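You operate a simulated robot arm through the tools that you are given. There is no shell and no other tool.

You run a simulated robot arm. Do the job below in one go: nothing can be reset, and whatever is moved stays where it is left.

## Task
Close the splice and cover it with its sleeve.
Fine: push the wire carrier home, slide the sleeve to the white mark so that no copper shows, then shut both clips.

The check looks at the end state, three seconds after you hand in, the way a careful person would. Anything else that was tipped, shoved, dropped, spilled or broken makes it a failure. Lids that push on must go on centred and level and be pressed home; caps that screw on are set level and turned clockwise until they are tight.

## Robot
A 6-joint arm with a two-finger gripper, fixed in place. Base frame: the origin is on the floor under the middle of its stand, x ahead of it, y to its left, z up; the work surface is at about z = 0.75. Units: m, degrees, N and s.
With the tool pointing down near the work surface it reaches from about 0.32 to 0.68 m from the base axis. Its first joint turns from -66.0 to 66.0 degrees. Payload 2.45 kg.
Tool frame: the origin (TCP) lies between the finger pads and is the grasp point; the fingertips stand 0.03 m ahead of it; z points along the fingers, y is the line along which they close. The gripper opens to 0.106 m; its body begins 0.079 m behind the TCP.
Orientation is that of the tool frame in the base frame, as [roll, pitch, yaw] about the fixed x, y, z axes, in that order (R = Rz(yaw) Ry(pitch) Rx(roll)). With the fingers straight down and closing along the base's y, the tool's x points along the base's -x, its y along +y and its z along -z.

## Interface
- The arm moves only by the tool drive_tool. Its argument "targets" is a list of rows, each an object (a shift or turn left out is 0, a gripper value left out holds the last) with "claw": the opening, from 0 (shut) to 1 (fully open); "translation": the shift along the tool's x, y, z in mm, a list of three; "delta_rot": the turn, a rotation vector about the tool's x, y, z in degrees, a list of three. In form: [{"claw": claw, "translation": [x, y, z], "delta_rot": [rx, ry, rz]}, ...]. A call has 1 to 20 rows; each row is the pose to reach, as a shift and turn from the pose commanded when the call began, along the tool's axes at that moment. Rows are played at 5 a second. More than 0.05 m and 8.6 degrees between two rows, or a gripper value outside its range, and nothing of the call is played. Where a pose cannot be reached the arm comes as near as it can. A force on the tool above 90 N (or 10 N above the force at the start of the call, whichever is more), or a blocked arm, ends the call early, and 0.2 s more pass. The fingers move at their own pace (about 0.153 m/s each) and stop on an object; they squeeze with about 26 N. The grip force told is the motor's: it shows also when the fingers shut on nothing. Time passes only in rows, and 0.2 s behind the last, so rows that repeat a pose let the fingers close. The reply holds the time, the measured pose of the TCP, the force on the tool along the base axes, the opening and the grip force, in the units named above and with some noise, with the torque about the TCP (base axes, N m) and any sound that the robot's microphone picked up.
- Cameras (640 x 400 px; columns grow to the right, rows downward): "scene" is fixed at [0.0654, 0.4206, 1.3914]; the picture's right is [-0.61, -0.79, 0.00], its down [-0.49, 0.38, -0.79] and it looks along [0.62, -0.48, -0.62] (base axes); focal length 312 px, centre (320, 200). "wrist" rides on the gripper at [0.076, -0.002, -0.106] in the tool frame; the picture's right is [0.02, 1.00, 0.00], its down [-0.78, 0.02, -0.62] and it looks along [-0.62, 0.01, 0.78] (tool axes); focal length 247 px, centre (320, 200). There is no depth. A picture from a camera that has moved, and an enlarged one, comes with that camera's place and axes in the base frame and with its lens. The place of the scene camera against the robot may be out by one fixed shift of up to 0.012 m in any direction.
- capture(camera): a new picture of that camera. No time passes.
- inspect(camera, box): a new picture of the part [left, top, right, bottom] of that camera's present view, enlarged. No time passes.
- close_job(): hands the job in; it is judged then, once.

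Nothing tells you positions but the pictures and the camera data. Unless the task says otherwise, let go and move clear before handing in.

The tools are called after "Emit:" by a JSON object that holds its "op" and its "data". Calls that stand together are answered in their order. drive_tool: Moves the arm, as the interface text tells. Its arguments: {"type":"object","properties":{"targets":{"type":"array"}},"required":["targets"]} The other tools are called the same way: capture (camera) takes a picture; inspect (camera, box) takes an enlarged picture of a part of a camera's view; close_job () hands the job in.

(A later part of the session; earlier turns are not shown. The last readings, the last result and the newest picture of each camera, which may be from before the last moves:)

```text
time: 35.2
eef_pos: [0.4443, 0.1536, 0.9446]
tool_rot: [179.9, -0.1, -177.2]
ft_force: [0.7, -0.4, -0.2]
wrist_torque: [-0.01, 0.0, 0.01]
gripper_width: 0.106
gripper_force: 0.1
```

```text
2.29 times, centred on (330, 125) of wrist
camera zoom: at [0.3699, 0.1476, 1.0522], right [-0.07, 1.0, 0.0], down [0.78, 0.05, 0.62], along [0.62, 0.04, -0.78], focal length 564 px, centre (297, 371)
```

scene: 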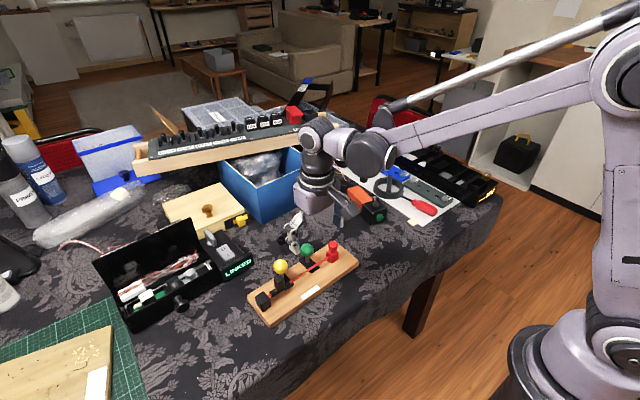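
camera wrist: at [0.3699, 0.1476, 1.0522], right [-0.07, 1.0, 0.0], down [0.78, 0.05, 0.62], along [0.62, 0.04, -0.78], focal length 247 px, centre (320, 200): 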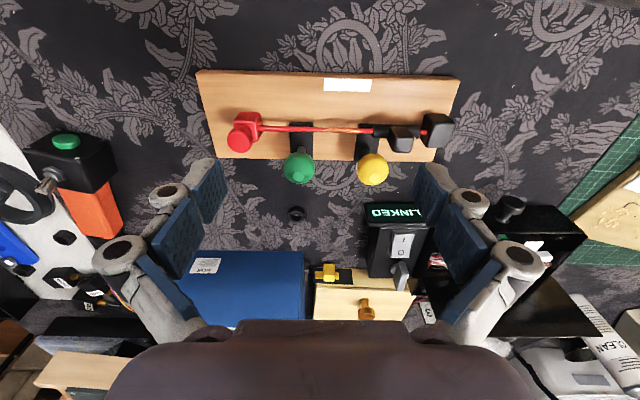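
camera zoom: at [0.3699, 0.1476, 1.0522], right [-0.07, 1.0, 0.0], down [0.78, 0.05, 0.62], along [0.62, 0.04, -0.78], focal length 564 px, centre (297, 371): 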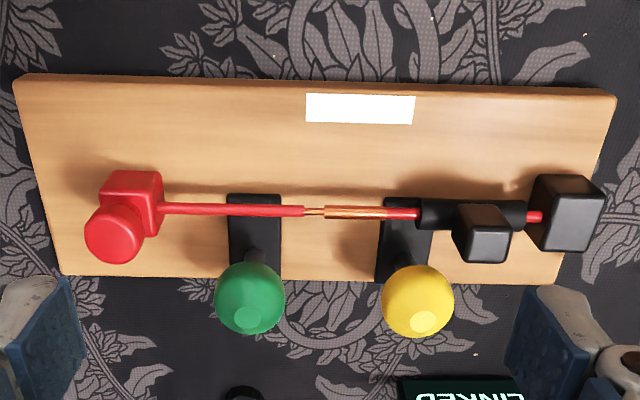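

The carrier sits at its 30 mm stop. The mark covers exactly from the red shoulder to past the copper's far end. Next is the sleeve: its tab is near (0.476, 0.239), so I'll move over it with a narrow opening to clear the yellow ball and the end block.

Emit:
{"op": "drive_tool", "data": {"targets": [{"claw": 0.6, "translation": [-10, 28, 5]}, {"claw": 0.3, "translation": [-20, 56, 10]}, {"claw": 0.3, "translation": [-32.5, 84, 20]}, {"claw": 0.3, "translation": [-32.5, 84, 50]}, {"claw": 0.3, "translation": [-32.5, 84, 80]}, {"claw": 0.3, "translation": [-32.5, 84, 90]}]}}

Emit:
{"op": "capture", "data": {"camera": "wrist"}}

Emit:
{"op": "inspect", "data": {"camera": "wrist", "box": [240, 60, 420, 220]}}

Emit:
{"op": "inspect", "data": {"camera": "scene", "box": [230, 200, 350, 330]}}

```text
time: 36.6
eef_pos: [0.4747, 0.2395, 0.8544]
tool_rot: [179.8, 0.0, -177.2]
ft_force: [0.9, 0.8, 0.0]
wrist_torque: [-0.01, 0.0, 0.01]
gripper_width: 0.0318
gripper_force: 0.0
```

```text
taken
camera wrist: at [0.3981, 0.2338, 0.9624], right [-0.07, 1.0, 0.0], down [0.78, 0.05, 0.62], along [0.62, 0.04, -0.78], focal length 247 px, centre (320, 200)
```

wrist: 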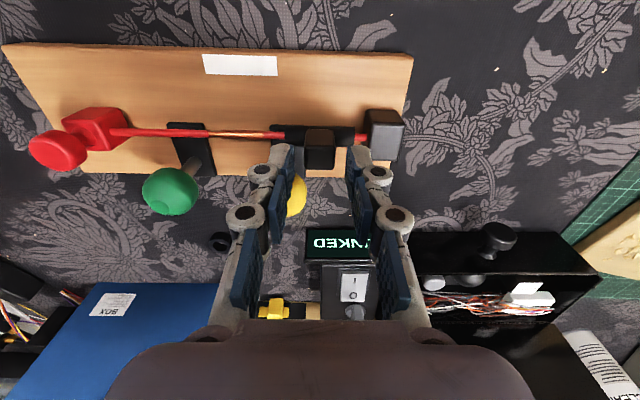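

```text
2.50 times, centred on (330, 140) of wrist
camera zoom: at [0.3981, 0.2338, 0.9624], right [-0.07, 1.0, 0.0], down [0.78, 0.05, 0.62], along [0.62, 0.04, -0.78], focal length 617 px, centre (295, 350)
```

zoom: 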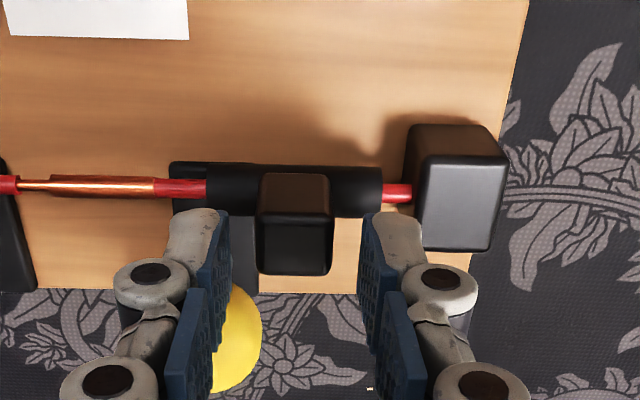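

```text
3.08 times, centred on (290, 265) of scene
camera zoom: at [0.0654, 0.4206, 1.3914], right [-0.61, -0.79, 0.0], down [-0.49, 0.38, -0.79], along [0.62, -0.48, -0.62], focal length 961 px, centre (412, 0)
```

zoom: 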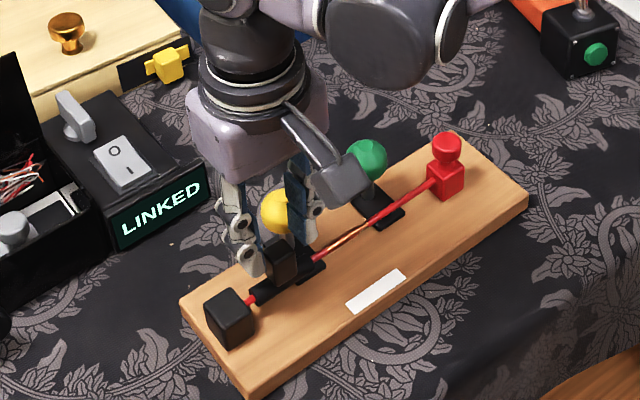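

The tab is centred between the fingers. I'll descend to just above the sleeve body and grip the tab.

Emit:
{"op": "drive_tool", "data": {"targets": [{"claw": 0.3, "translation": [0, 0, 8]}, {"claw": 0.3, "translation": [0, 0, 15]}, {"claw": 0.3, "translation": [0, 0, 20]}, {"claw": 0.3, "translation": [0, 0, 21]}]}}

Emit:
{"op": "inspect", "data": {"camera": "scene", "box": [250, 230, 330, 310]}}

Emit:
{"op": "inspect", "data": {"camera": "wrist", "box": [240, 60, 420, 220]}}

```text
time: 37.6
eef_pos: [0.4753, 0.2399, 0.8343]
tool_rot: [179.9, -0.1, -177.2]
ft_force: [-0.1, 0.1, 0.2]
wrist_torque: [0.0, 0.02, 0.0]
gripper_width: 0.0315
gripper_force: 0.0
```

```text
5.00 times, centred on (290, 270) of scene
camera zoom: at [0.0654, 0.4206, 1.3914], right [-0.61, -0.79, 0.0], down [-0.49, 0.38, -0.79], along [0.62, -0.48, -0.62], focal length 1562 px, centre (470, -150)
```

zoom: 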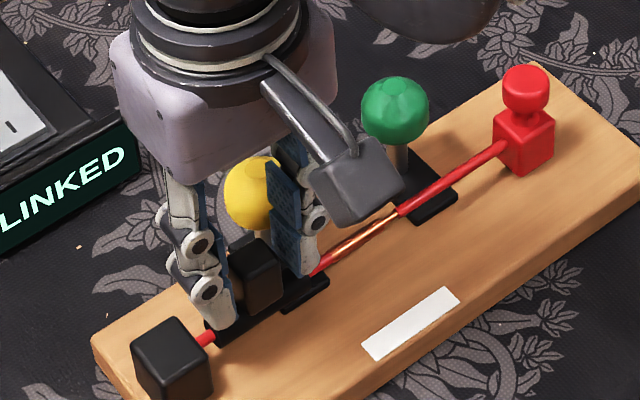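

```text
2.50 times, centred on (330, 140) of wrist
camera zoom: at [0.3987, 0.2334, 0.9409], right [-0.07, 1.0, 0.0], down [0.78, 0.05, 0.62], along [0.62, 0.04, -0.78], focal length 617 px, centre (295, 350)
```

zoom: 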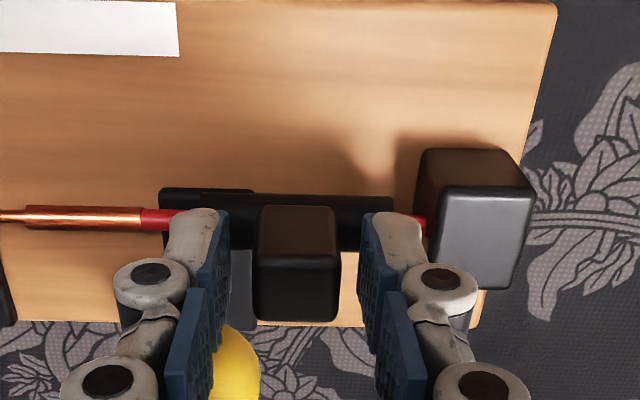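

Emit:
{"op": "drive_tool", "data": {"targets": [{"claw": 0.2, "translation": [0, 0, 0.5]}, {"claw": 0, "translation": [0, 0, 0.5]}, {"claw": 0, "translation": [0, 0, 0.5]}, {"claw": 0, "translation": [0, -3, 0.5]}, {"claw": 0, "translation": [0, -6, 0.5]}]}}

Emit:
{"op": "inspect", "data": {"camera": "scene", "box": [250, 230, 330, 310]}}

Emit:
{"op": "inspect", "data": {"camera": "wrist", "box": [240, 60, 420, 220]}}

```text
time: 38.8
eef_pos: [0.4739, 0.235, 0.8344]
tool_rot: [180.0, -0.1, -177.2]
ft_force: [-0.8, 0.3, 0.2]
wrist_torque: [0.09, -0.06, -0.22]
gripper_width: 0.0197
gripper_force: 26.4
```

```text
5.00 times, centred on (290, 270) of scene
camera zoom: at [0.0655, 0.4207, 1.3914], right [-0.61, -0.79, 0.0], down [-0.49, 0.38, -0.79], along [0.62, -0.48, -0.62], focal length 1562 px, centre (470, -150)
```

zoom: 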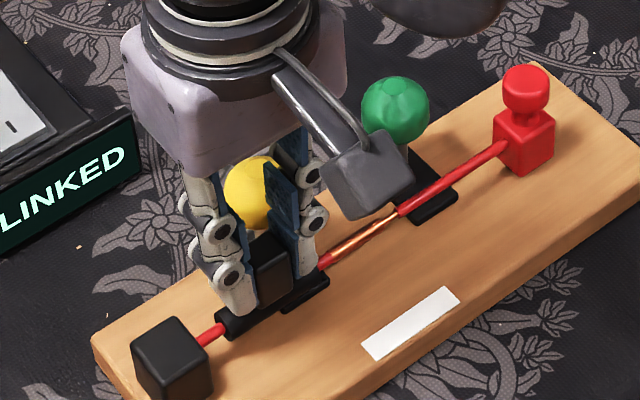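

```text
2.50 times, centred on (330, 140) of wrist
camera zoom: at [0.3995, 0.2283, 0.9405], right [-0.07, 1.0, 0.0], down [0.78, 0.05, 0.62], along [0.62, 0.04, -0.78], focal length 617 px, centre (295, 350)
```

zoom: 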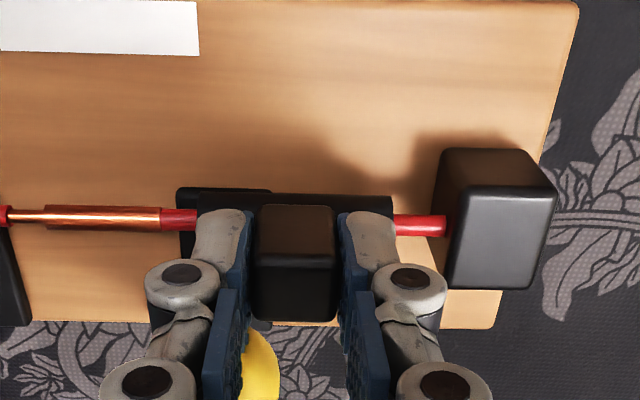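

The sleeve slides freely and the board is staying put. I'll continue along the wire past the yellow clip.

Emit:
{"op": "drive_tool", "data": {"targets": [{"claw": 0, "translation": [0, -4, 0]}, {"claw": 0, "translation": [0, -8, 0]}, {"claw": 0, "translation": [0, -12, 0]}, {"claw": 0, "translation": [0, -16, 0]}, {"claw": 0, "translation": [0, -20, 0]}]}}

Emit:
{"op": "inspect", "data": {"camera": "scene", "box": [250, 230, 330, 310]}}

Emit:
{"op": "inspect", "data": {"camera": "wrist", "box": [240, 60, 420, 220]}}

```text
time: 40.0
eef_pos: [0.4747, 0.2135, 0.8343]
tool_rot: [180.0, -0.1, -177.3]
ft_force: [2.0, -0.1, -0.6]
wrist_torque: [0.04, -0.1, 0.24]
gripper_width: 0.0195
gripper_force: 25.9
```

```text
5.00 times, centred on (290, 270) of scene
camera zoom: at [0.0656, 0.4206, 1.3914], right [-0.61, -0.79, 0.0], down [-0.49, 0.38, -0.79], along [0.62, -0.48, -0.62], focal length 1562 px, centre (470, -150)
```

zoom: 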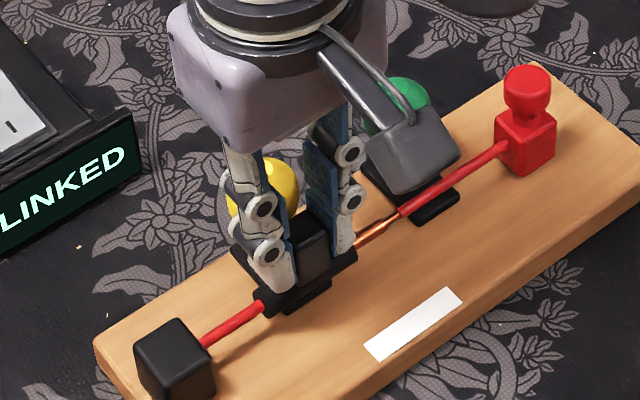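

```text
2.50 times, centred on (330, 140) of wrist
camera zoom: at [0.3989, 0.2081, 0.9408], right [-0.07, 1.0, 0.0], down [0.78, 0.05, 0.62], along [0.62, 0.04, -0.78], focal length 617 px, centre (295, 350)
```

zoom: 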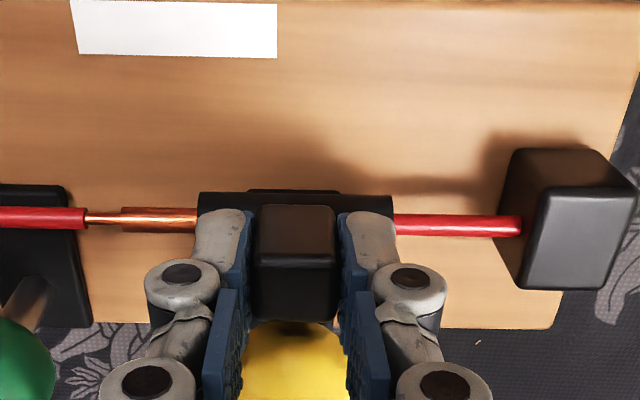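

Emit:
{"op": "drive_tool", "data": {"targets": [{"claw": 0, "translation": [0, -4, 0]}, {"claw": 0, "translation": [0, -8, 0]}, {"claw": 0, "translation": [0, -12, 0]}, {"claw": 0, "translation": [0, -16, 0]}, {"claw": 0, "translation": [0, -20, 0]}, {"claw": 0, "translation": [0, -24, 0]}, {"claw": 0, "translation": [0, -26, 0]}]}}

Emit:
{"op": "inspect", "data": {"camera": "scene", "box": [250, 230, 330, 310]}}

Emit:
{"op": "inspect", "data": {"camera": "wrist", "box": [240, 60, 420, 220]}}

```text
time: 41.6
eef_pos: [0.4763, 0.1871, 0.8343]
tool_rot: [179.9, -0.1, -177.2]
ft_force: [0.2, 0.5, -1.0]
wrist_torque: [0.08, 0.12, -0.01]
gripper_width: 0.0197
gripper_force: 25.9
```

```text
5.00 times, centred on (290, 270) of scene
camera zoom: at [0.0656, 0.4207, 1.3914], right [-0.61, -0.79, 0.0], down [-0.49, 0.38, -0.79], along [0.62, -0.48, -0.62], focal length 1562 px, centre (470, -150)
```

zoom: 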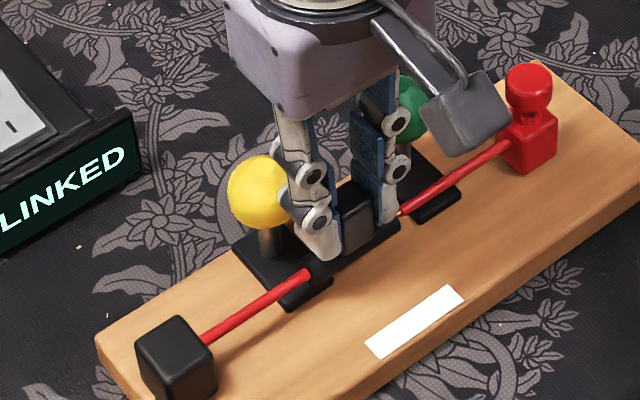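

```text
2.50 times, centred on (330, 140) of wrist
camera zoom: at [0.4009, 0.1817, 0.9407], right [-0.07, 1.0, 0.0], down [0.78, 0.05, 0.62], along [0.62, 0.04, -0.78], focal length 617 px, centre (295, 350)
```

zoom: 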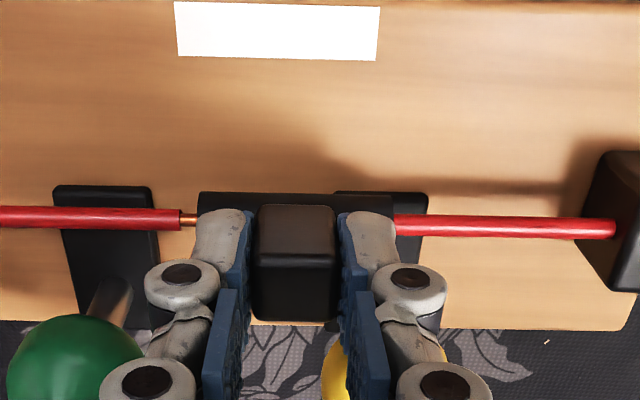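

The sleeve end is about 6 mm short of the red shoulder, and its centre about 5.4 mm short of the mark's. I'll slide the last bit.

Emit:
{"op": "drive_tool", "data": {"targets": [{"claw": 0, "translation": [0, -2, 0]}, {"claw": 0, "translation": [0, -4, 0]}, {"claw": 0, "translation": [0, -5.5, 0]}, {"claw": 0, "translation": [0, -6.3, 0]}, {"claw": 0, "translation": [0, -6.3, 0]}]}}

Emit:
{"op": "inspect", "data": {"camera": "wrist", "box": [240, 60, 420, 220]}}

Emit:
{"op": "inspect", "data": {"camera": "scene", "box": [250, 230, 330, 310]}}

```text
time: 42.8
eef_pos: [0.4754, 0.1811, 0.8337]
tool_rot: [179.9, -0.1, -177.2]
ft_force: [-1.8, 0.8, 1.0]
wrist_torque: [0.02, -0.08, -0.07]
gripper_width: 0.0195
gripper_force: 26.1
```

```text
2.50 times, centred on (330, 140) of wrist
camera zoom: at [0.4008, 0.1753, 0.9406], right [-0.07, 1.0, 0.0], down [0.78, 0.05, 0.62], along [0.62, 0.04, -0.78], focal length 617 px, centre (295, 350)
```

zoom: 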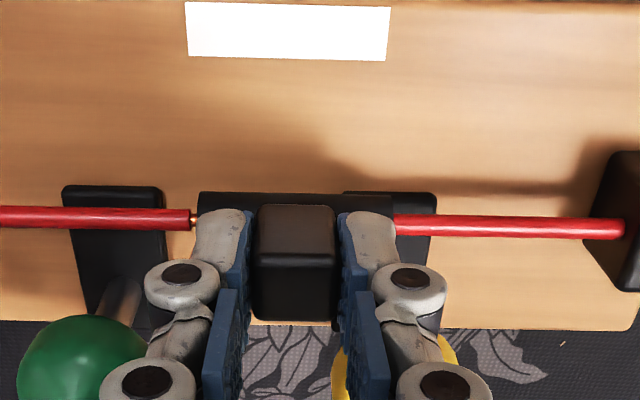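

```text
5.00 times, centred on (290, 270) of scene
camera zoom: at [0.0654, 0.4206, 1.3914], right [-0.61, -0.79, 0.0], down [-0.49, 0.38, -0.79], along [0.62, -0.48, -0.62], focal length 1562 px, centre (470, -150)
```

zoom: 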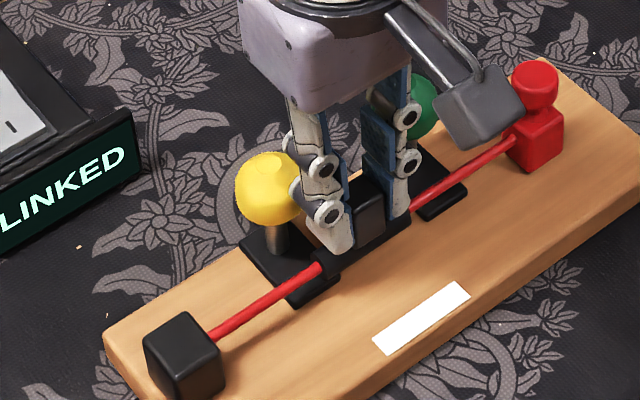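

The board shifted about 4 mm in −y during that last bit, so the sleeve met resistance before it fully reached the mark. I'll inspect both ends closely before doing anything else.

Emit:
{"op": "inspect", "data": {"camera": "wrist", "box": [260, 125, 340, 175]}}

Emit:
{"op": "inspect", "data": {"camera": "scene", "box": [285, 235, 335, 285]}}

Emit:
{"op": "inspect", "data": {"camera": "scene", "box": [265, 245, 325, 300]}}

Emit:
{"op": "inspect", "data": {"camera": "wrist", "box": [230, 120, 400, 260]}}

```text
8.00 times, centred on (300, 150) of wrist
camera zoom: at [0.4008, 0.1753, 0.9406], right [-0.07, 1.0, 0.0], down [0.78, 0.05, 0.62], along [0.62, 0.04, -0.78], focal length 1976 px, centre (480, 600)
```

zoom: 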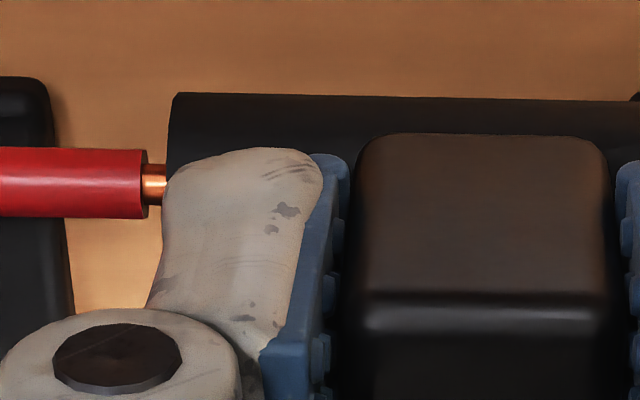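

```text
8.00 times, centred on (310, 260) of scene
camera zoom: at [0.0654, 0.4206, 1.3914], right [-0.61, -0.79, 0.0], down [-0.49, 0.38, -0.79], along [0.62, -0.48, -0.62], focal length 2499 px, centre (400, -280)
```

zoom: 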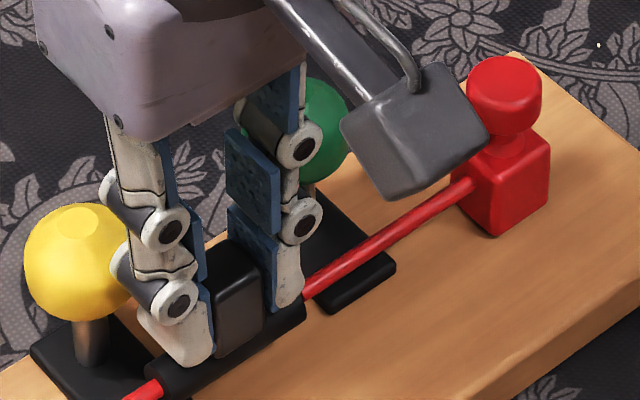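

```text
7.27 times, centred on (295, 272) of scene
camera zoom: at [0.0654, 0.4206, 1.3914], right [-0.61, -0.79, 0.0], down [-0.49, 0.38, -0.79], along [0.62, -0.48, -0.62], focal length 2272 px, centre (502, -327)
```

zoom: 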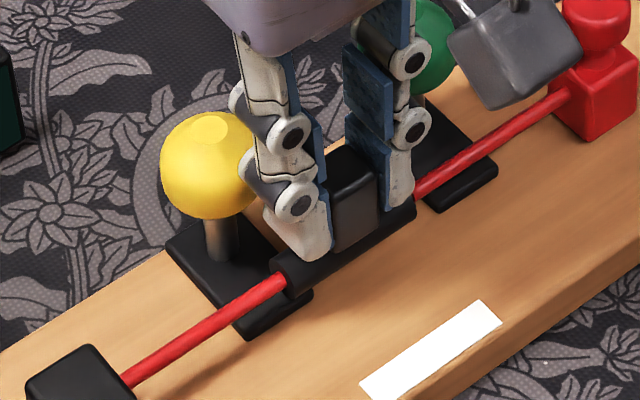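

```text
2.86 times, centred on (315, 190) of wrist
camera zoom: at [0.4008, 0.1753, 0.9406], right [-0.07, 1.0, 0.0], down [0.78, 0.05, 0.62], along [0.62, 0.04, -0.78], focal length 706 px, centre (334, 229)
```

zoom: 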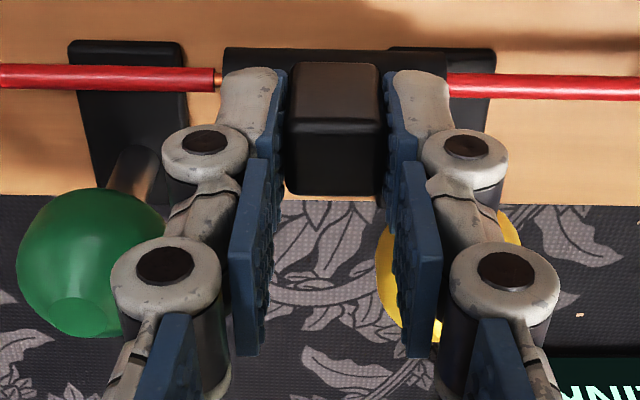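

Emit:
{"op": "drive_tool", "data": {"targets": [{"claw": 0, "translation": [0, -0.7, 0.8]}, {"claw": 0, "translation": [0, -1.5, 1.2]}]}}

Emit:
{"op": "inspect", "data": {"camera": "wrist", "box": [260, 125, 340, 175]}}

Emit:
{"op": "inspect", "data": {"camera": "scene", "box": [250, 230, 330, 310]}}

```text
time: 43.4
eef_pos: [0.4756, 0.1782, 0.8328]
tool_rot: [180.0, -0.1, -177.2]
ft_force: [-2.5, 1.9, 26.6]
wrist_torque: [-0.01, 0.5, -0.02]
gripper_width: 0.0198
gripper_force: 25.9
```

```text
8.00 times, centred on (300, 150) of wrist
camera zoom: at [0.4008, 0.1736, 0.9406], right [-0.07, 1.0, 0.0], down [0.78, 0.05, 0.62], along [0.62, 0.04, -0.78], focal length 1976 px, centre (480, 600)
```

zoom: 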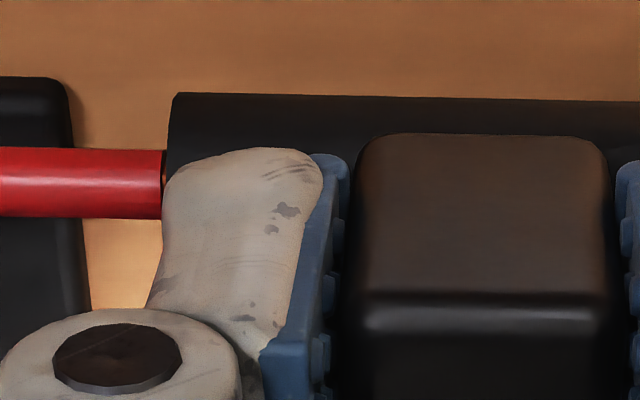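

```text
5.00 times, centred on (290, 270) of scene
camera zoom: at [0.0649, 0.4204, 1.3915], right [-0.61, -0.79, 0.0], down [-0.49, 0.38, -0.79], along [0.62, -0.48, -0.62], focal length 1562 px, centre (470, -150)
```

zoom: 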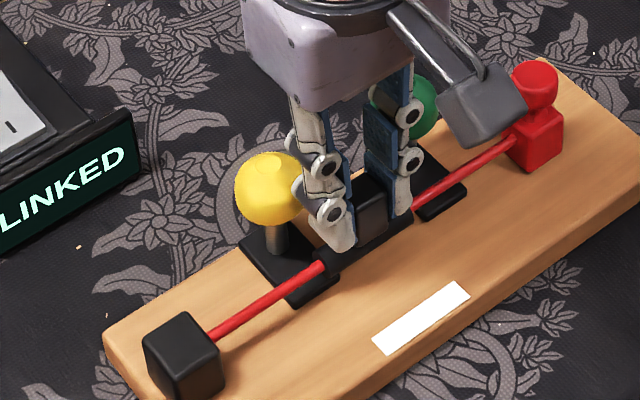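

With some downforce the sleeve moves relative to the board again, and the copper is nearly covered. I'll push about 2 mm more while keeping the board held down.

Emit:
{"op": "drive_tool", "data": {"targets": [{"claw": 0, "translation": [0, -0.7, 0]}, {"claw": 0, "translation": [0, -1.4, 0]}, {"claw": 0, "translation": [0, -2.0, 0]}]}}

Emit:
{"op": "inspect", "data": {"camera": "wrist", "box": [260, 125, 340, 175]}}

Emit:
{"op": "inspect", "data": {"camera": "wrist", "box": [240, 60, 420, 220]}}

Emit:
{"op": "inspect", "data": {"camera": "scene", "box": [250, 230, 330, 310]}}

```text
time: 44.2
eef_pos: [0.4762, 0.1778, 0.8327]
tool_rot: [179.9, -0.1, -177.2]
ft_force: [-5.7, 1.2, 35.7]
wrist_torque: [0.06, 0.2, -0.04]
gripper_width: 0.0197
gripper_force: 26.3
```

```text
8.00 times, centred on (300, 150) of wrist
camera zoom: at [0.401, 0.1722, 0.9395], right [-0.07, 1.0, 0.0], down [0.78, 0.05, 0.62], along [0.62, 0.04, -0.78], focal length 1976 px, centre (480, 600)
```

zoom: 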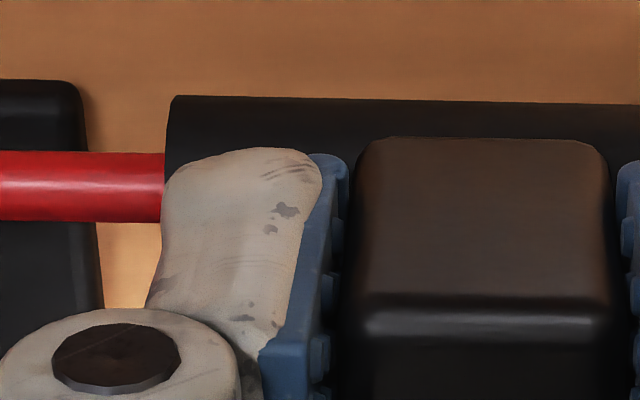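

```text
2.50 times, centred on (330, 140) of wrist
camera zoom: at [0.401, 0.1722, 0.9395], right [-0.07, 1.0, 0.0], down [0.78, 0.05, 0.62], along [0.62, 0.04, -0.78], focal length 617 px, centre (295, 350)
```

zoom: 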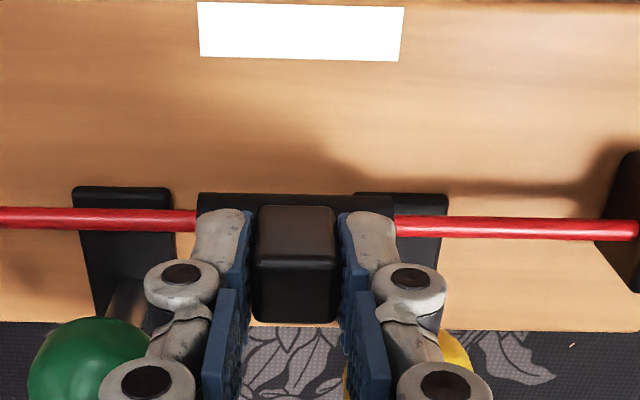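

```text
5.00 times, centred on (290, 270) of scene
camera zoom: at [0.0647, 0.4204, 1.3915], right [-0.61, -0.79, 0.0], down [-0.49, 0.38, -0.79], along [0.62, -0.48, -0.62], focal length 1562 px, centre (470, -150)
```

zoom: 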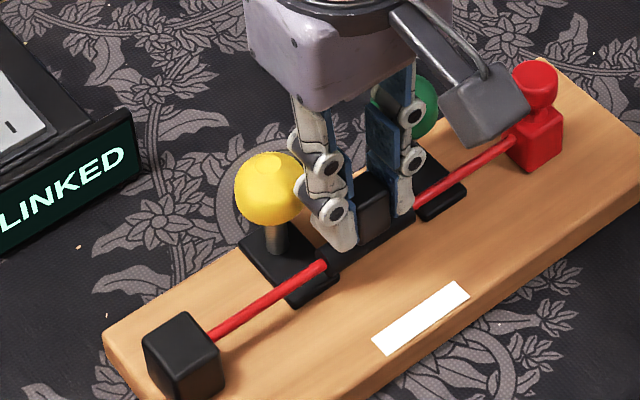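

The sleeve now lines up with the mark within a fraction of a millimetre and the copper looks covered. I'll relieve the pressure, release and rise for a check.

Emit:
{"op": "drive_tool", "data": {"targets": [{"claw": 0, "translation": [0, 0, -0.8]}, {"claw": 0, "translation": [0, 0.2, -1.5]}, {"claw": 0.3, "translation": [0, 0.2, -1.5]}, {"claw": 0.3, "translation": [0, 0.2, -1.5]}, {"claw": 0.3, "translation": [0, 0.2, -25]}, {"claw": 0.3, "translation": [0, 0.2, -55]}, {"claw": 0.6, "translation": [15, 0, -85]}, {"claw": 1, "translation": [30, -10, -110]}, {"claw": 1, "translation": [30, -10, -110]}]}}

Emit:
{"op": "capture", "data": {"camera": "wrist"}}

Emit:
{"op": "inspect", "data": {"camera": "wrist", "box": [190, 60, 470, 190]}}

Emit:
{"op": "inspect", "data": {"camera": "scene", "box": [250, 210, 370, 330]}}

```text
time: 46.2
eef_pos: [0.4488, 0.1658, 0.9418]
tool_rot: [179.8, 0.0, -177.1]
ft_force: [0.4, -0.1, -0.8]
wrist_torque: [0.0, -0.01, -0.01]
gripper_width: 0.1063
gripper_force: 0.0
```

```text
taken
camera wrist: at [0.3732, 0.1595, 1.0489], right [-0.07, 1.0, 0.0], down [0.78, 0.05, 0.62], along [0.62, 0.04, -0.78], focal length 247 px, centre (320, 200)
```

wrist: 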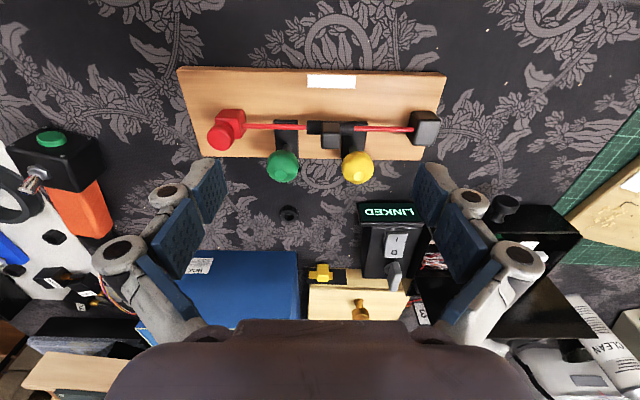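

```text
2.29 times, centred on (330, 125) of wrist
camera zoom: at [0.3732, 0.1595, 1.0489], right [-0.07, 1.0, 0.0], down [0.78, 0.05, 0.62], along [0.62, 0.04, -0.78], focal length 564 px, centre (297, 371)
```

zoom: 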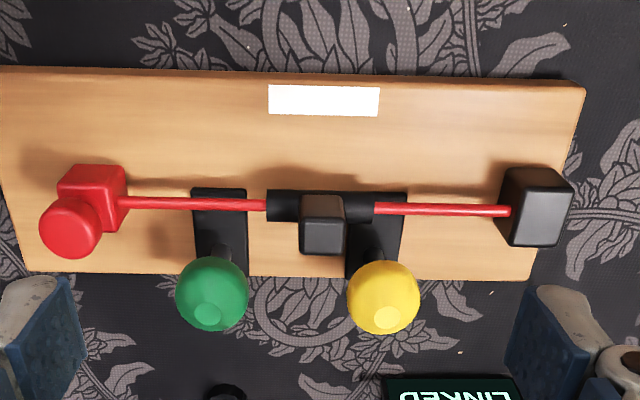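

```text
3.33 times, centred on (310, 270) of scene
camera zoom: at [0.0654, 0.4206, 1.3914], right [-0.61, -0.79, 0.0], down [-0.49, 0.38, -0.79], along [0.62, -0.48, -0.62], focal length 1041 px, centre (353, -33)
```

zoom: 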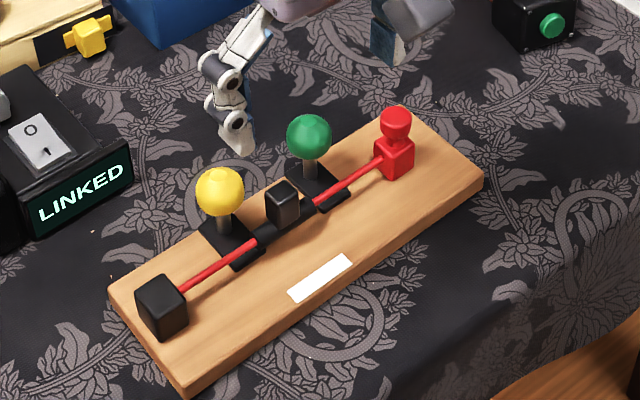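

Emit:
{"op": "inspect", "data": {"camera": "wrist", "box": [285, 65, 385, 145]}}

Emit:
{"op": "inspect", "data": {"camera": "wrist", "box": [280, 105, 340, 145]}}

Emit:
{"op": "inspect", "data": {"camera": "scene", "box": [280, 235, 330, 285]}}

```text
5.00 times, centred on (335, 105) of wrist
camera zoom: at [0.3732, 0.1595, 1.0489], right [-0.07, 1.0, 0.0], down [0.78, 0.05, 0.62], along [0.62, 0.04, -0.78], focal length 1235 px, centre (245, 675)
```

zoom: 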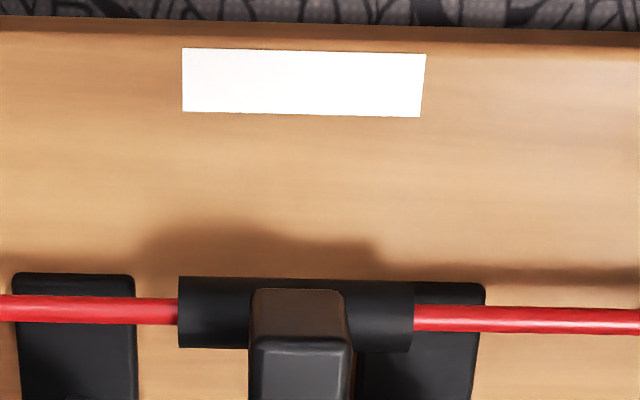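

```text
10.00 times, centred on (310, 125) of wrist
camera zoom: at [0.3732, 0.1595, 1.0489], right [-0.07, 1.0, 0.0], down [0.78, 0.05, 0.62], along [0.62, 0.04, -0.78], focal length 2470 px, centre (420, 950)
```

zoom: 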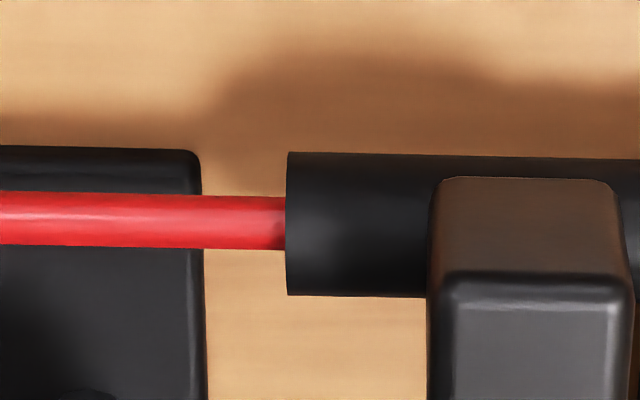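

```text
8.00 times, centred on (305, 260) of scene
camera zoom: at [0.0654, 0.4206, 1.3914], right [-0.61, -0.79, 0.0], down [-0.49, 0.38, -0.79], along [0.62, -0.48, -0.62], focal length 2499 px, centre (440, -280)
```

zoom: 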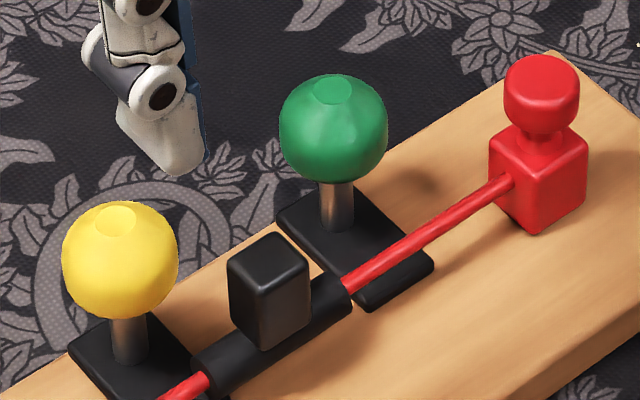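

The sleeve is centred on the mark within 0.1 mm, no copper shows, and the carrier hasn't moved. Next I'll find out how the clips work, starting with a gentle downward press on the green ball with closed fingertips, since a vertical force can't shove the board.

Emit:
{"op": "drive_tool", "data": {"targets": [{"claw": 0.5, "translation": [-25, -15, 10]}, {"claw": 0, "translation": [-50, -32, 20]}, {"claw": 0, "translation": [-64, -40.4, 35]}, {"claw": 0, "translation": [-64, -40.4, 60]}, {"claw": 0, "translation": [-64, -40.4, 72]}]}}

Emit:
{"op": "inspect", "data": {"camera": "scene", "box": [270, 210, 350, 290]}}

Emit:
{"op": "capture", "data": {"camera": "wrist"}}

```text
time: 47.4
eef_pos: [0.5136, 0.1301, 0.8729]
tool_rot: [179.9, -0.1, -177.1]
ft_force: [-0.1, 0.0, 0.5]
wrist_torque: [0.01, 0.01, -0.03]
gripper_width: 0.0001
gripper_force: 26.6
```

```text
5.00 times, centred on (310, 250) of scene
camera zoom: at [0.0654, 0.4206, 1.3914], right [-0.61, -0.79, 0.0], down [-0.49, 0.38, -0.79], along [0.62, -0.48, -0.62], focal length 1562 px, centre (370, -50)
```

zoom: 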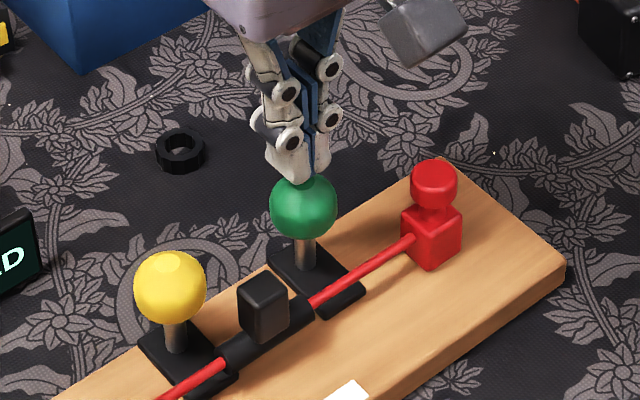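

```text
taken
camera wrist: at [0.4386, 0.124, 0.9794], right [-0.07, 1.0, 0.0], down [0.78, 0.05, 0.62], along [0.62, 0.04, -0.78], focal length 247 px, centre (320, 200)
```

wrist: 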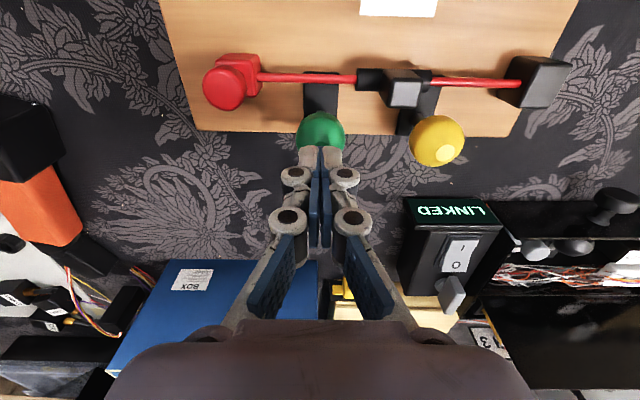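

Emit:
{"op": "drive_tool", "data": {"targets": [{"claw": 0, "translation": [0, 0, 5]}, {"claw": 0, "translation": [0, 0, 10]}, {"claw": 0, "translation": [0, 0, 13]}, {"claw": 0, "translation": [0, 0, 14.5]}]}}

Emit:
{"op": "inspect", "data": {"camera": "scene", "box": [270, 210, 350, 290]}}

```text
time: 48.4
eef_pos: [0.5141, 0.1294, 0.8631]
tool_rot: [179.9, 0.1, -177.2]
ft_force: [-3.1, 0.5, 18.0]
wrist_torque: [0.03, 0.08, 0.05]
gripper_width: 0.0062
gripper_force: 26.0
stopped in row 4: the force on the tool passed its limit at 99 N (the readings are from after the stop); the commanded pose is now the measured one
```

```text
5.00 times, centred on (310, 250) of scene
camera zoom: at [0.065, 0.4205, 1.3914], right [-0.61, -0.79, 0.0], down [-0.49, 0.38, -0.79], along [0.62, -0.48, -0.62], focal length 1562 px, centre (370, -50)
```

zoom: 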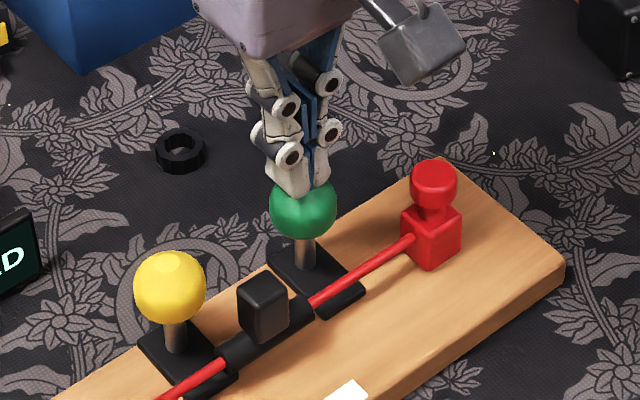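

The ball top is at about z 0.833 and took a brief 99 N without sinking, so the clips don't press down. I'll back off, grip the ball lightly between open fingers and nudge it toward the wire, watching the force.

Emit:
{"op": "drive_tool", "data": {"targets": [{"claw": 0, "translation": [0, 0, -6]}, {"claw": 0, "translation": [0, 0, -15]}, {"claw": 0.55, "translation": [0, 0, -15]}, {"claw": 0.55, "translation": [0, 0, -15]}]}}

Emit:
{"op": "inspect", "data": {"camera": "scene", "box": [270, 210, 350, 290]}}

Emit:
{"op": "inspect", "data": {"camera": "wrist", "box": [240, 60, 420, 220]}}

```text
time: 49.4
eef_pos: [0.5163, 0.1298, 0.8767]
tool_rot: [179.7, 0.1, -177.2]
ft_force: [0.7, 0.3, -1.1]
wrist_torque: [0.01, 0.0, 0.0]
gripper_width: 0.0583
gripper_force: 0.0
```

```text
5.00 times, centred on (310, 250) of scene
camera zoom: at [0.0654, 0.4206, 1.3914], right [-0.61, -0.79, 0.0], down [-0.49, 0.38, -0.79], along [0.62, -0.48, -0.62], focal length 1562 px, centre (370, -50)
```

zoom: 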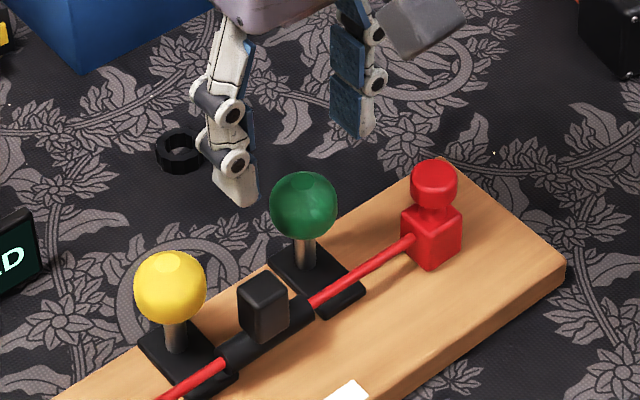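

```text
2.50 times, centred on (330, 140) of wrist
camera zoom: at [0.4396, 0.1244, 0.9833], right [-0.07, 1.0, 0.0], down [0.78, 0.05, 0.62], along [0.62, 0.04, -0.78], focal length 617 px, centre (295, 350)
```

zoom: 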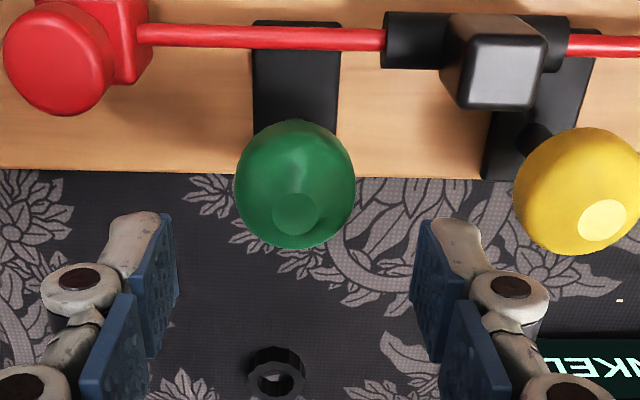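

Emit:
{"op": "drive_tool", "data": {"targets": [{"claw": 0.5, "translation": [4, 0, 12]}, {"claw": 0.5, "translation": [4, 0, 25]}, {"claw": 0.5, "translation": [4, 0, 36]}, {"claw": 0.5, "translation": [4, 0, 36]}]}}

Emit:
{"op": "inspect", "data": {"camera": "wrist", "box": [240, 60, 420, 220]}}

Emit:
{"op": "inspect", "data": {"camera": "scene", "box": [270, 210, 350, 290]}}

```text
time: 50.4
eef_pos: [0.51, 0.131, 0.839]
tool_rot: [179.9, 0.1, -177.2]
ft_force: [0.8, 0.9, -0.3]
wrist_torque: [-0.01, 0.0, -0.01]
gripper_width: 0.0528
gripper_force: 0.0
```

```text
2.50 times, centred on (330, 140) of wrist
camera zoom: at [0.435, 0.1251, 0.9458], right [-0.07, 1.0, 0.0], down [0.78, 0.05, 0.62], along [0.62, 0.04, -0.78], focal length 617 px, centre (295, 350)
```

zoom: 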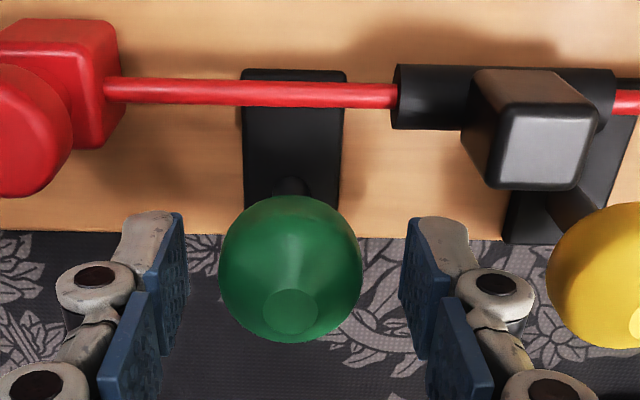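

```text
5.00 times, centred on (310, 250) of scene
camera zoom: at [0.0654, 0.4206, 1.3914], right [-0.61, -0.79, 0.0], down [-0.49, 0.38, -0.79], along [0.62, -0.48, -0.62], focal length 1562 px, centre (370, -50)
```

zoom: 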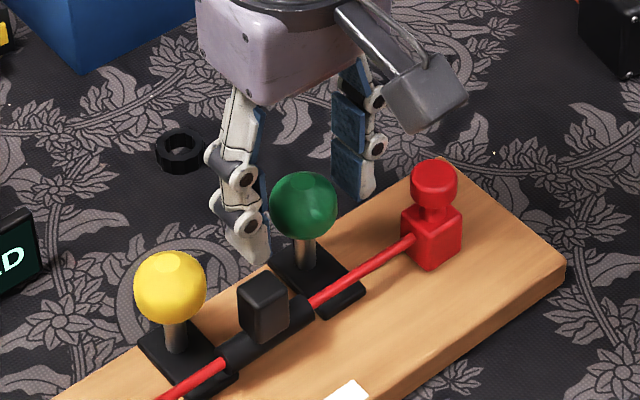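

Emit:
{"op": "drive_tool", "data": {"targets": [{"claw": 0.4, "translation": [0, -1, 0]}, {"claw": 0.2, "translation": [0, -1, 0]}, {"claw": 0.2, "translation": [0, -1, 0]}, {"claw": 0.2, "translation": [1, -1, 0]}, {"claw": 0.2, "translation": [2, -1, 0]}]}}

Emit:
{"op": "inspect", "data": {"camera": "scene", "box": [270, 210, 350, 290]}}

```text
time: 51.6
eef_pos: [0.5099, 0.1276, 0.8397]
tool_rot: [180.0, 0.1, -177.2]
ft_force: [0.0, 0.7, -0.2]
wrist_torque: [-0.03, -0.25, -0.1]
gripper_width: 0.0331
gripper_force: 25.9
```

```text
5.00 times, centred on (310, 250) of scene
camera zoom: at [0.0656, 0.4206, 1.3914], right [-0.61, -0.79, 0.0], down [-0.49, 0.38, -0.79], along [0.62, -0.48, -0.62], focal length 1562 px, centre (370, -50)
```

zoom: 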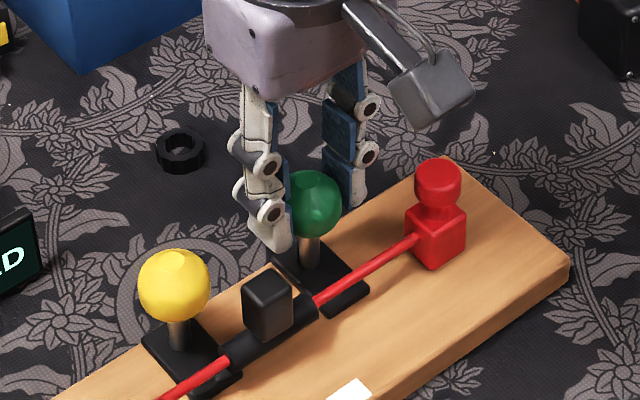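

Emit:
{"op": "inspect", "data": {"camera": "scene", "box": [290, 230, 330, 270]}}

Emit:
{"op": "inspect", "data": {"camera": "wrist", "box": [240, 60, 420, 220]}}

```text
10.00 times, centred on (310, 250) of scene
camera zoom: at [0.0656, 0.4206, 1.3914], right [-0.61, -0.79, 0.0], down [-0.49, 0.38, -0.79], along [0.62, -0.48, -0.62], focal length 3124 px, centre (420, -300)
```

zoom: 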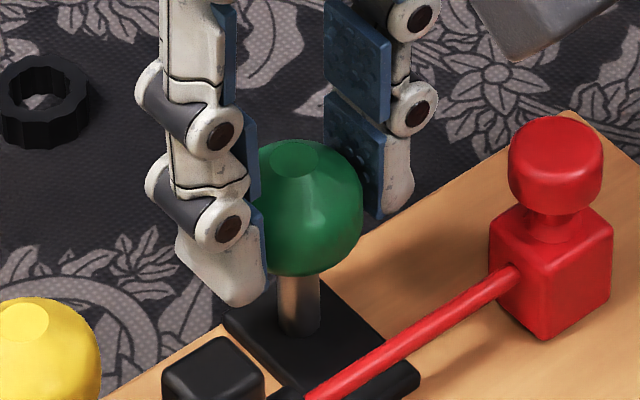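

```text
2.50 times, centred on (330, 140) of wrist
camera zoom: at [0.4343, 0.1222, 0.9471], right [-0.07, 1.0, 0.0], down [0.78, 0.05, 0.62], along [0.62, 0.04, -0.78], focal length 617 px, centre (295, 350)
```

zoom: 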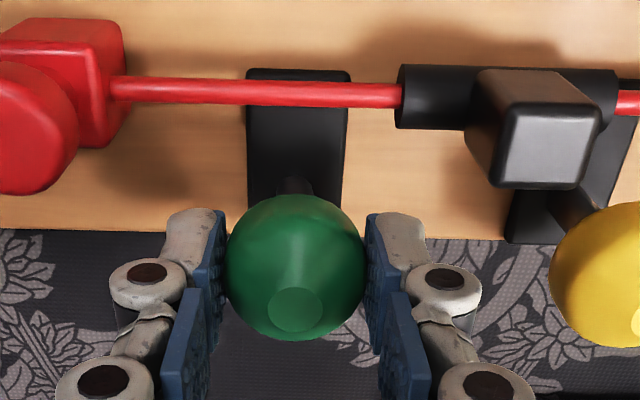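

Emit:
{"op": "drive_tool", "data": {"targets": [{"claw": 0.2, "translation": [1, 0, 0]}, {"claw": 0.2, "translation": [2, 0, 0]}, {"claw": 0.2, "translation": [3, 0, 0]}]}}

Emit:
{"op": "inspect", "data": {"camera": "scene", "box": [290, 230, 330, 270]}}

Emit:
{"op": "inspect", "data": {"camera": "wrist", "box": [240, 60, 420, 220]}}

```text
time: 52.4
eef_pos: [0.5063, 0.1279, 0.8404]
tool_rot: [179.9, 0.0, -177.2]
ft_force: [2.4, -1.4, -0.8]
wrist_torque: [0.05, -0.22, -0.16]
gripper_width: 0.0332
gripper_force: 26.0
```

```text
10.00 times, centred on (310, 250) of scene
camera zoom: at [0.0656, 0.4206, 1.3914], right [-0.61, -0.79, 0.0], down [-0.49, 0.38, -0.79], along [0.62, -0.48, -0.62], focal length 3124 px, centre (420, -300)
```

zoom: 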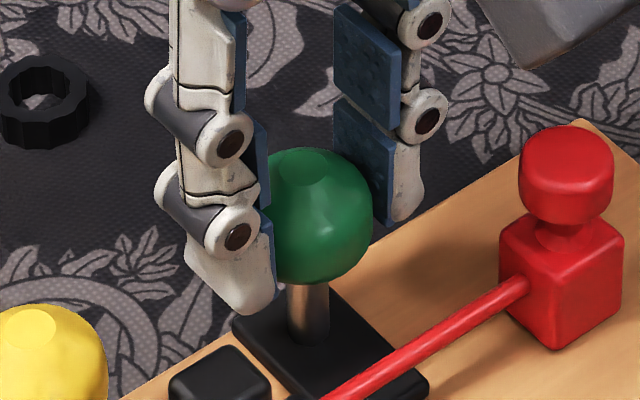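

```text
2.50 times, centred on (330, 140) of wrist
camera zoom: at [0.4305, 0.1219, 0.9476], right [-0.07, 1.0, 0.0], down [0.78, 0.05, 0.62], along [0.62, 0.04, -0.78], focal length 617 px, centre (295, 350)
```

zoom: 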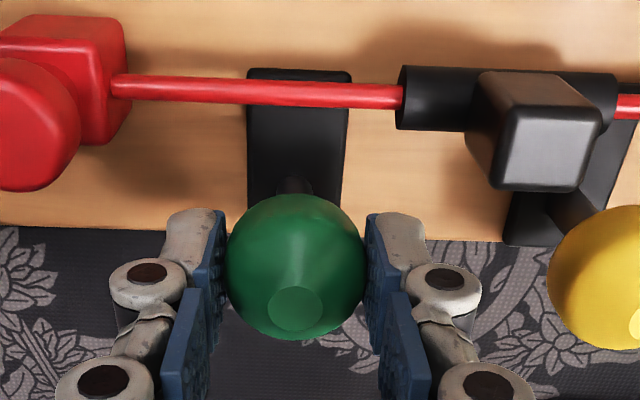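

The board slid with the ball instead of the lever tilting, so it doesn't move toward the wire with a light push. I'll bring it back the same 3.5 mm and look for other movement.

Emit:
{"op": "drive_tool", "data": {"targets": [{"claw": 0.2, "translation": [-1, 0, 0]}, {"claw": 0.2, "translation": [-2, 0, 0]}, {"claw": 0.2, "translation": [-3, 0, 0]}, {"claw": 0.2, "translation": [-4, 0, 0]}]}}

Emit:
{"op": "inspect", "data": {"camera": "scene", "box": [290, 230, 330, 270]}}

Emit:
{"op": "inspect", "data": {"camera": "wrist", "box": [240, 60, 420, 220]}}

```text
time: 53.4
eef_pos: [0.5101, 0.1294, 0.8406]
tool_rot: [179.9, 0.0, -177.2]
ft_force: [-1.6, -0.1, 0.3]
wrist_torque: [0.12, 0.02, 0.15]
gripper_width: 0.0333
gripper_force: 26.4
```

```text
10.00 times, centred on (310, 250) of scene
camera zoom: at [0.0656, 0.4206, 1.3914], right [-0.61, -0.79, 0.0], down [-0.49, 0.38, -0.79], along [0.62, -0.48, -0.62], focal length 3124 px, centre (420, -300)
```

zoom: 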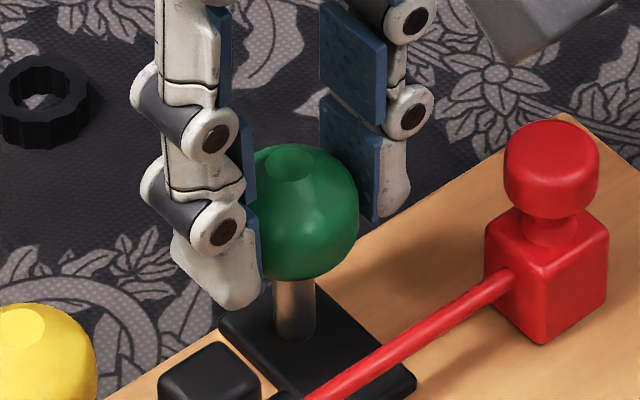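

```text
2.50 times, centred on (330, 140) of wrist
camera zoom: at [0.4337, 0.1237, 0.9477], right [-0.07, 1.0, 0.0], down [0.78, 0.05, 0.62], along [0.62, 0.05, -0.78], focal length 617 px, centre (295, 350)
```

zoom: 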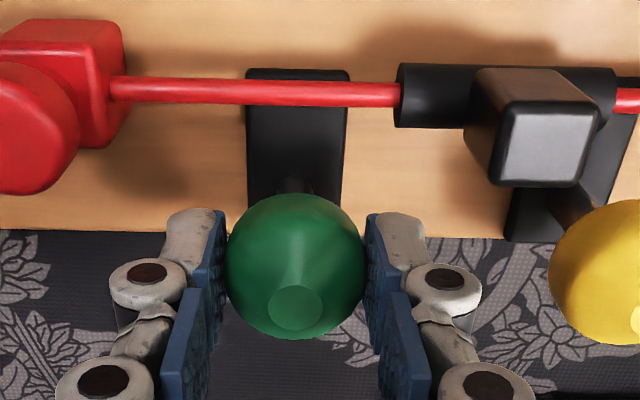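

The ball is stiff in x at the few newtons the board can hold, so the lever must have a firm detent. The plate layout suggests the lever folds over the wire (−x). I'll push diagonally down and forward on the ball's upper back side, because the downward part keeps the board planted.

Emit:
{"op": "drive_tool", "data": {"targets": [{"claw": 0.4, "translation": [0, 0, 0]}, {"claw": 0.5, "translation": [0, 0, 0]}, {"claw": 0.5, "translation": [0, 0, -20]}, {"claw": 0.5, "translation": [-15, 0, -38]}, {"claw": 0, "translation": [-34, 0, -38]}, {"claw": 0, "translation": [-34, 0, -36]}, {"claw": 0, "translation": [-34, 0, -21]}]}}

Emit:
{"op": "inspect", "data": {"camera": "scene", "box": [270, 210, 350, 290]}}

Emit:
{"op": "capture", "data": {"camera": "wrist"}}

```text
time: 55.0
eef_pos: [0.5413, 0.1316, 0.8598]
tool_rot: [179.9, 0.1, -177.2]
ft_force: [0.9, -0.1, -1.1]
wrist_torque: [0.01, -0.02, 0.0]
gripper_width: 0.0
gripper_force: 26.2
```

```text
5.00 times, centred on (310, 250) of scene
camera zoom: at [0.0654, 0.4206, 1.3914], right [-0.61, -0.79, 0.0], down [-0.49, 0.38, -0.79], along [0.62, -0.48, -0.62], focal length 1562 px, centre (370, -50)
```

zoom: 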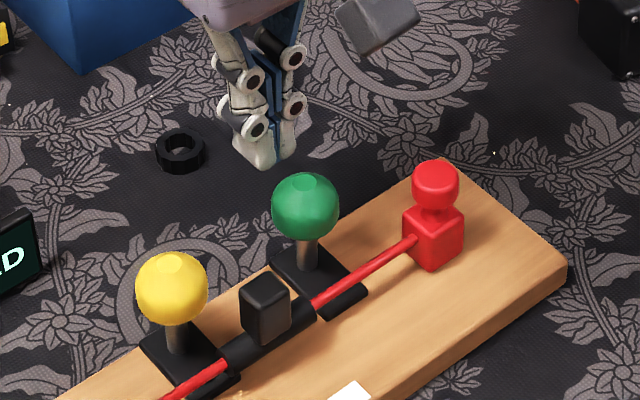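

```text
taken
camera wrist: at [0.4663, 0.1254, 0.9668], right [-0.07, 1.0, 0.0], down [0.78, 0.05, 0.62], along [0.62, 0.04, -0.78], focal length 247 px, centre (320, 200)
```

wrist: 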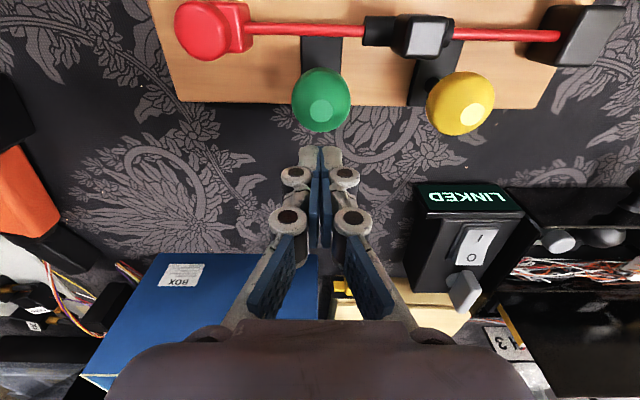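

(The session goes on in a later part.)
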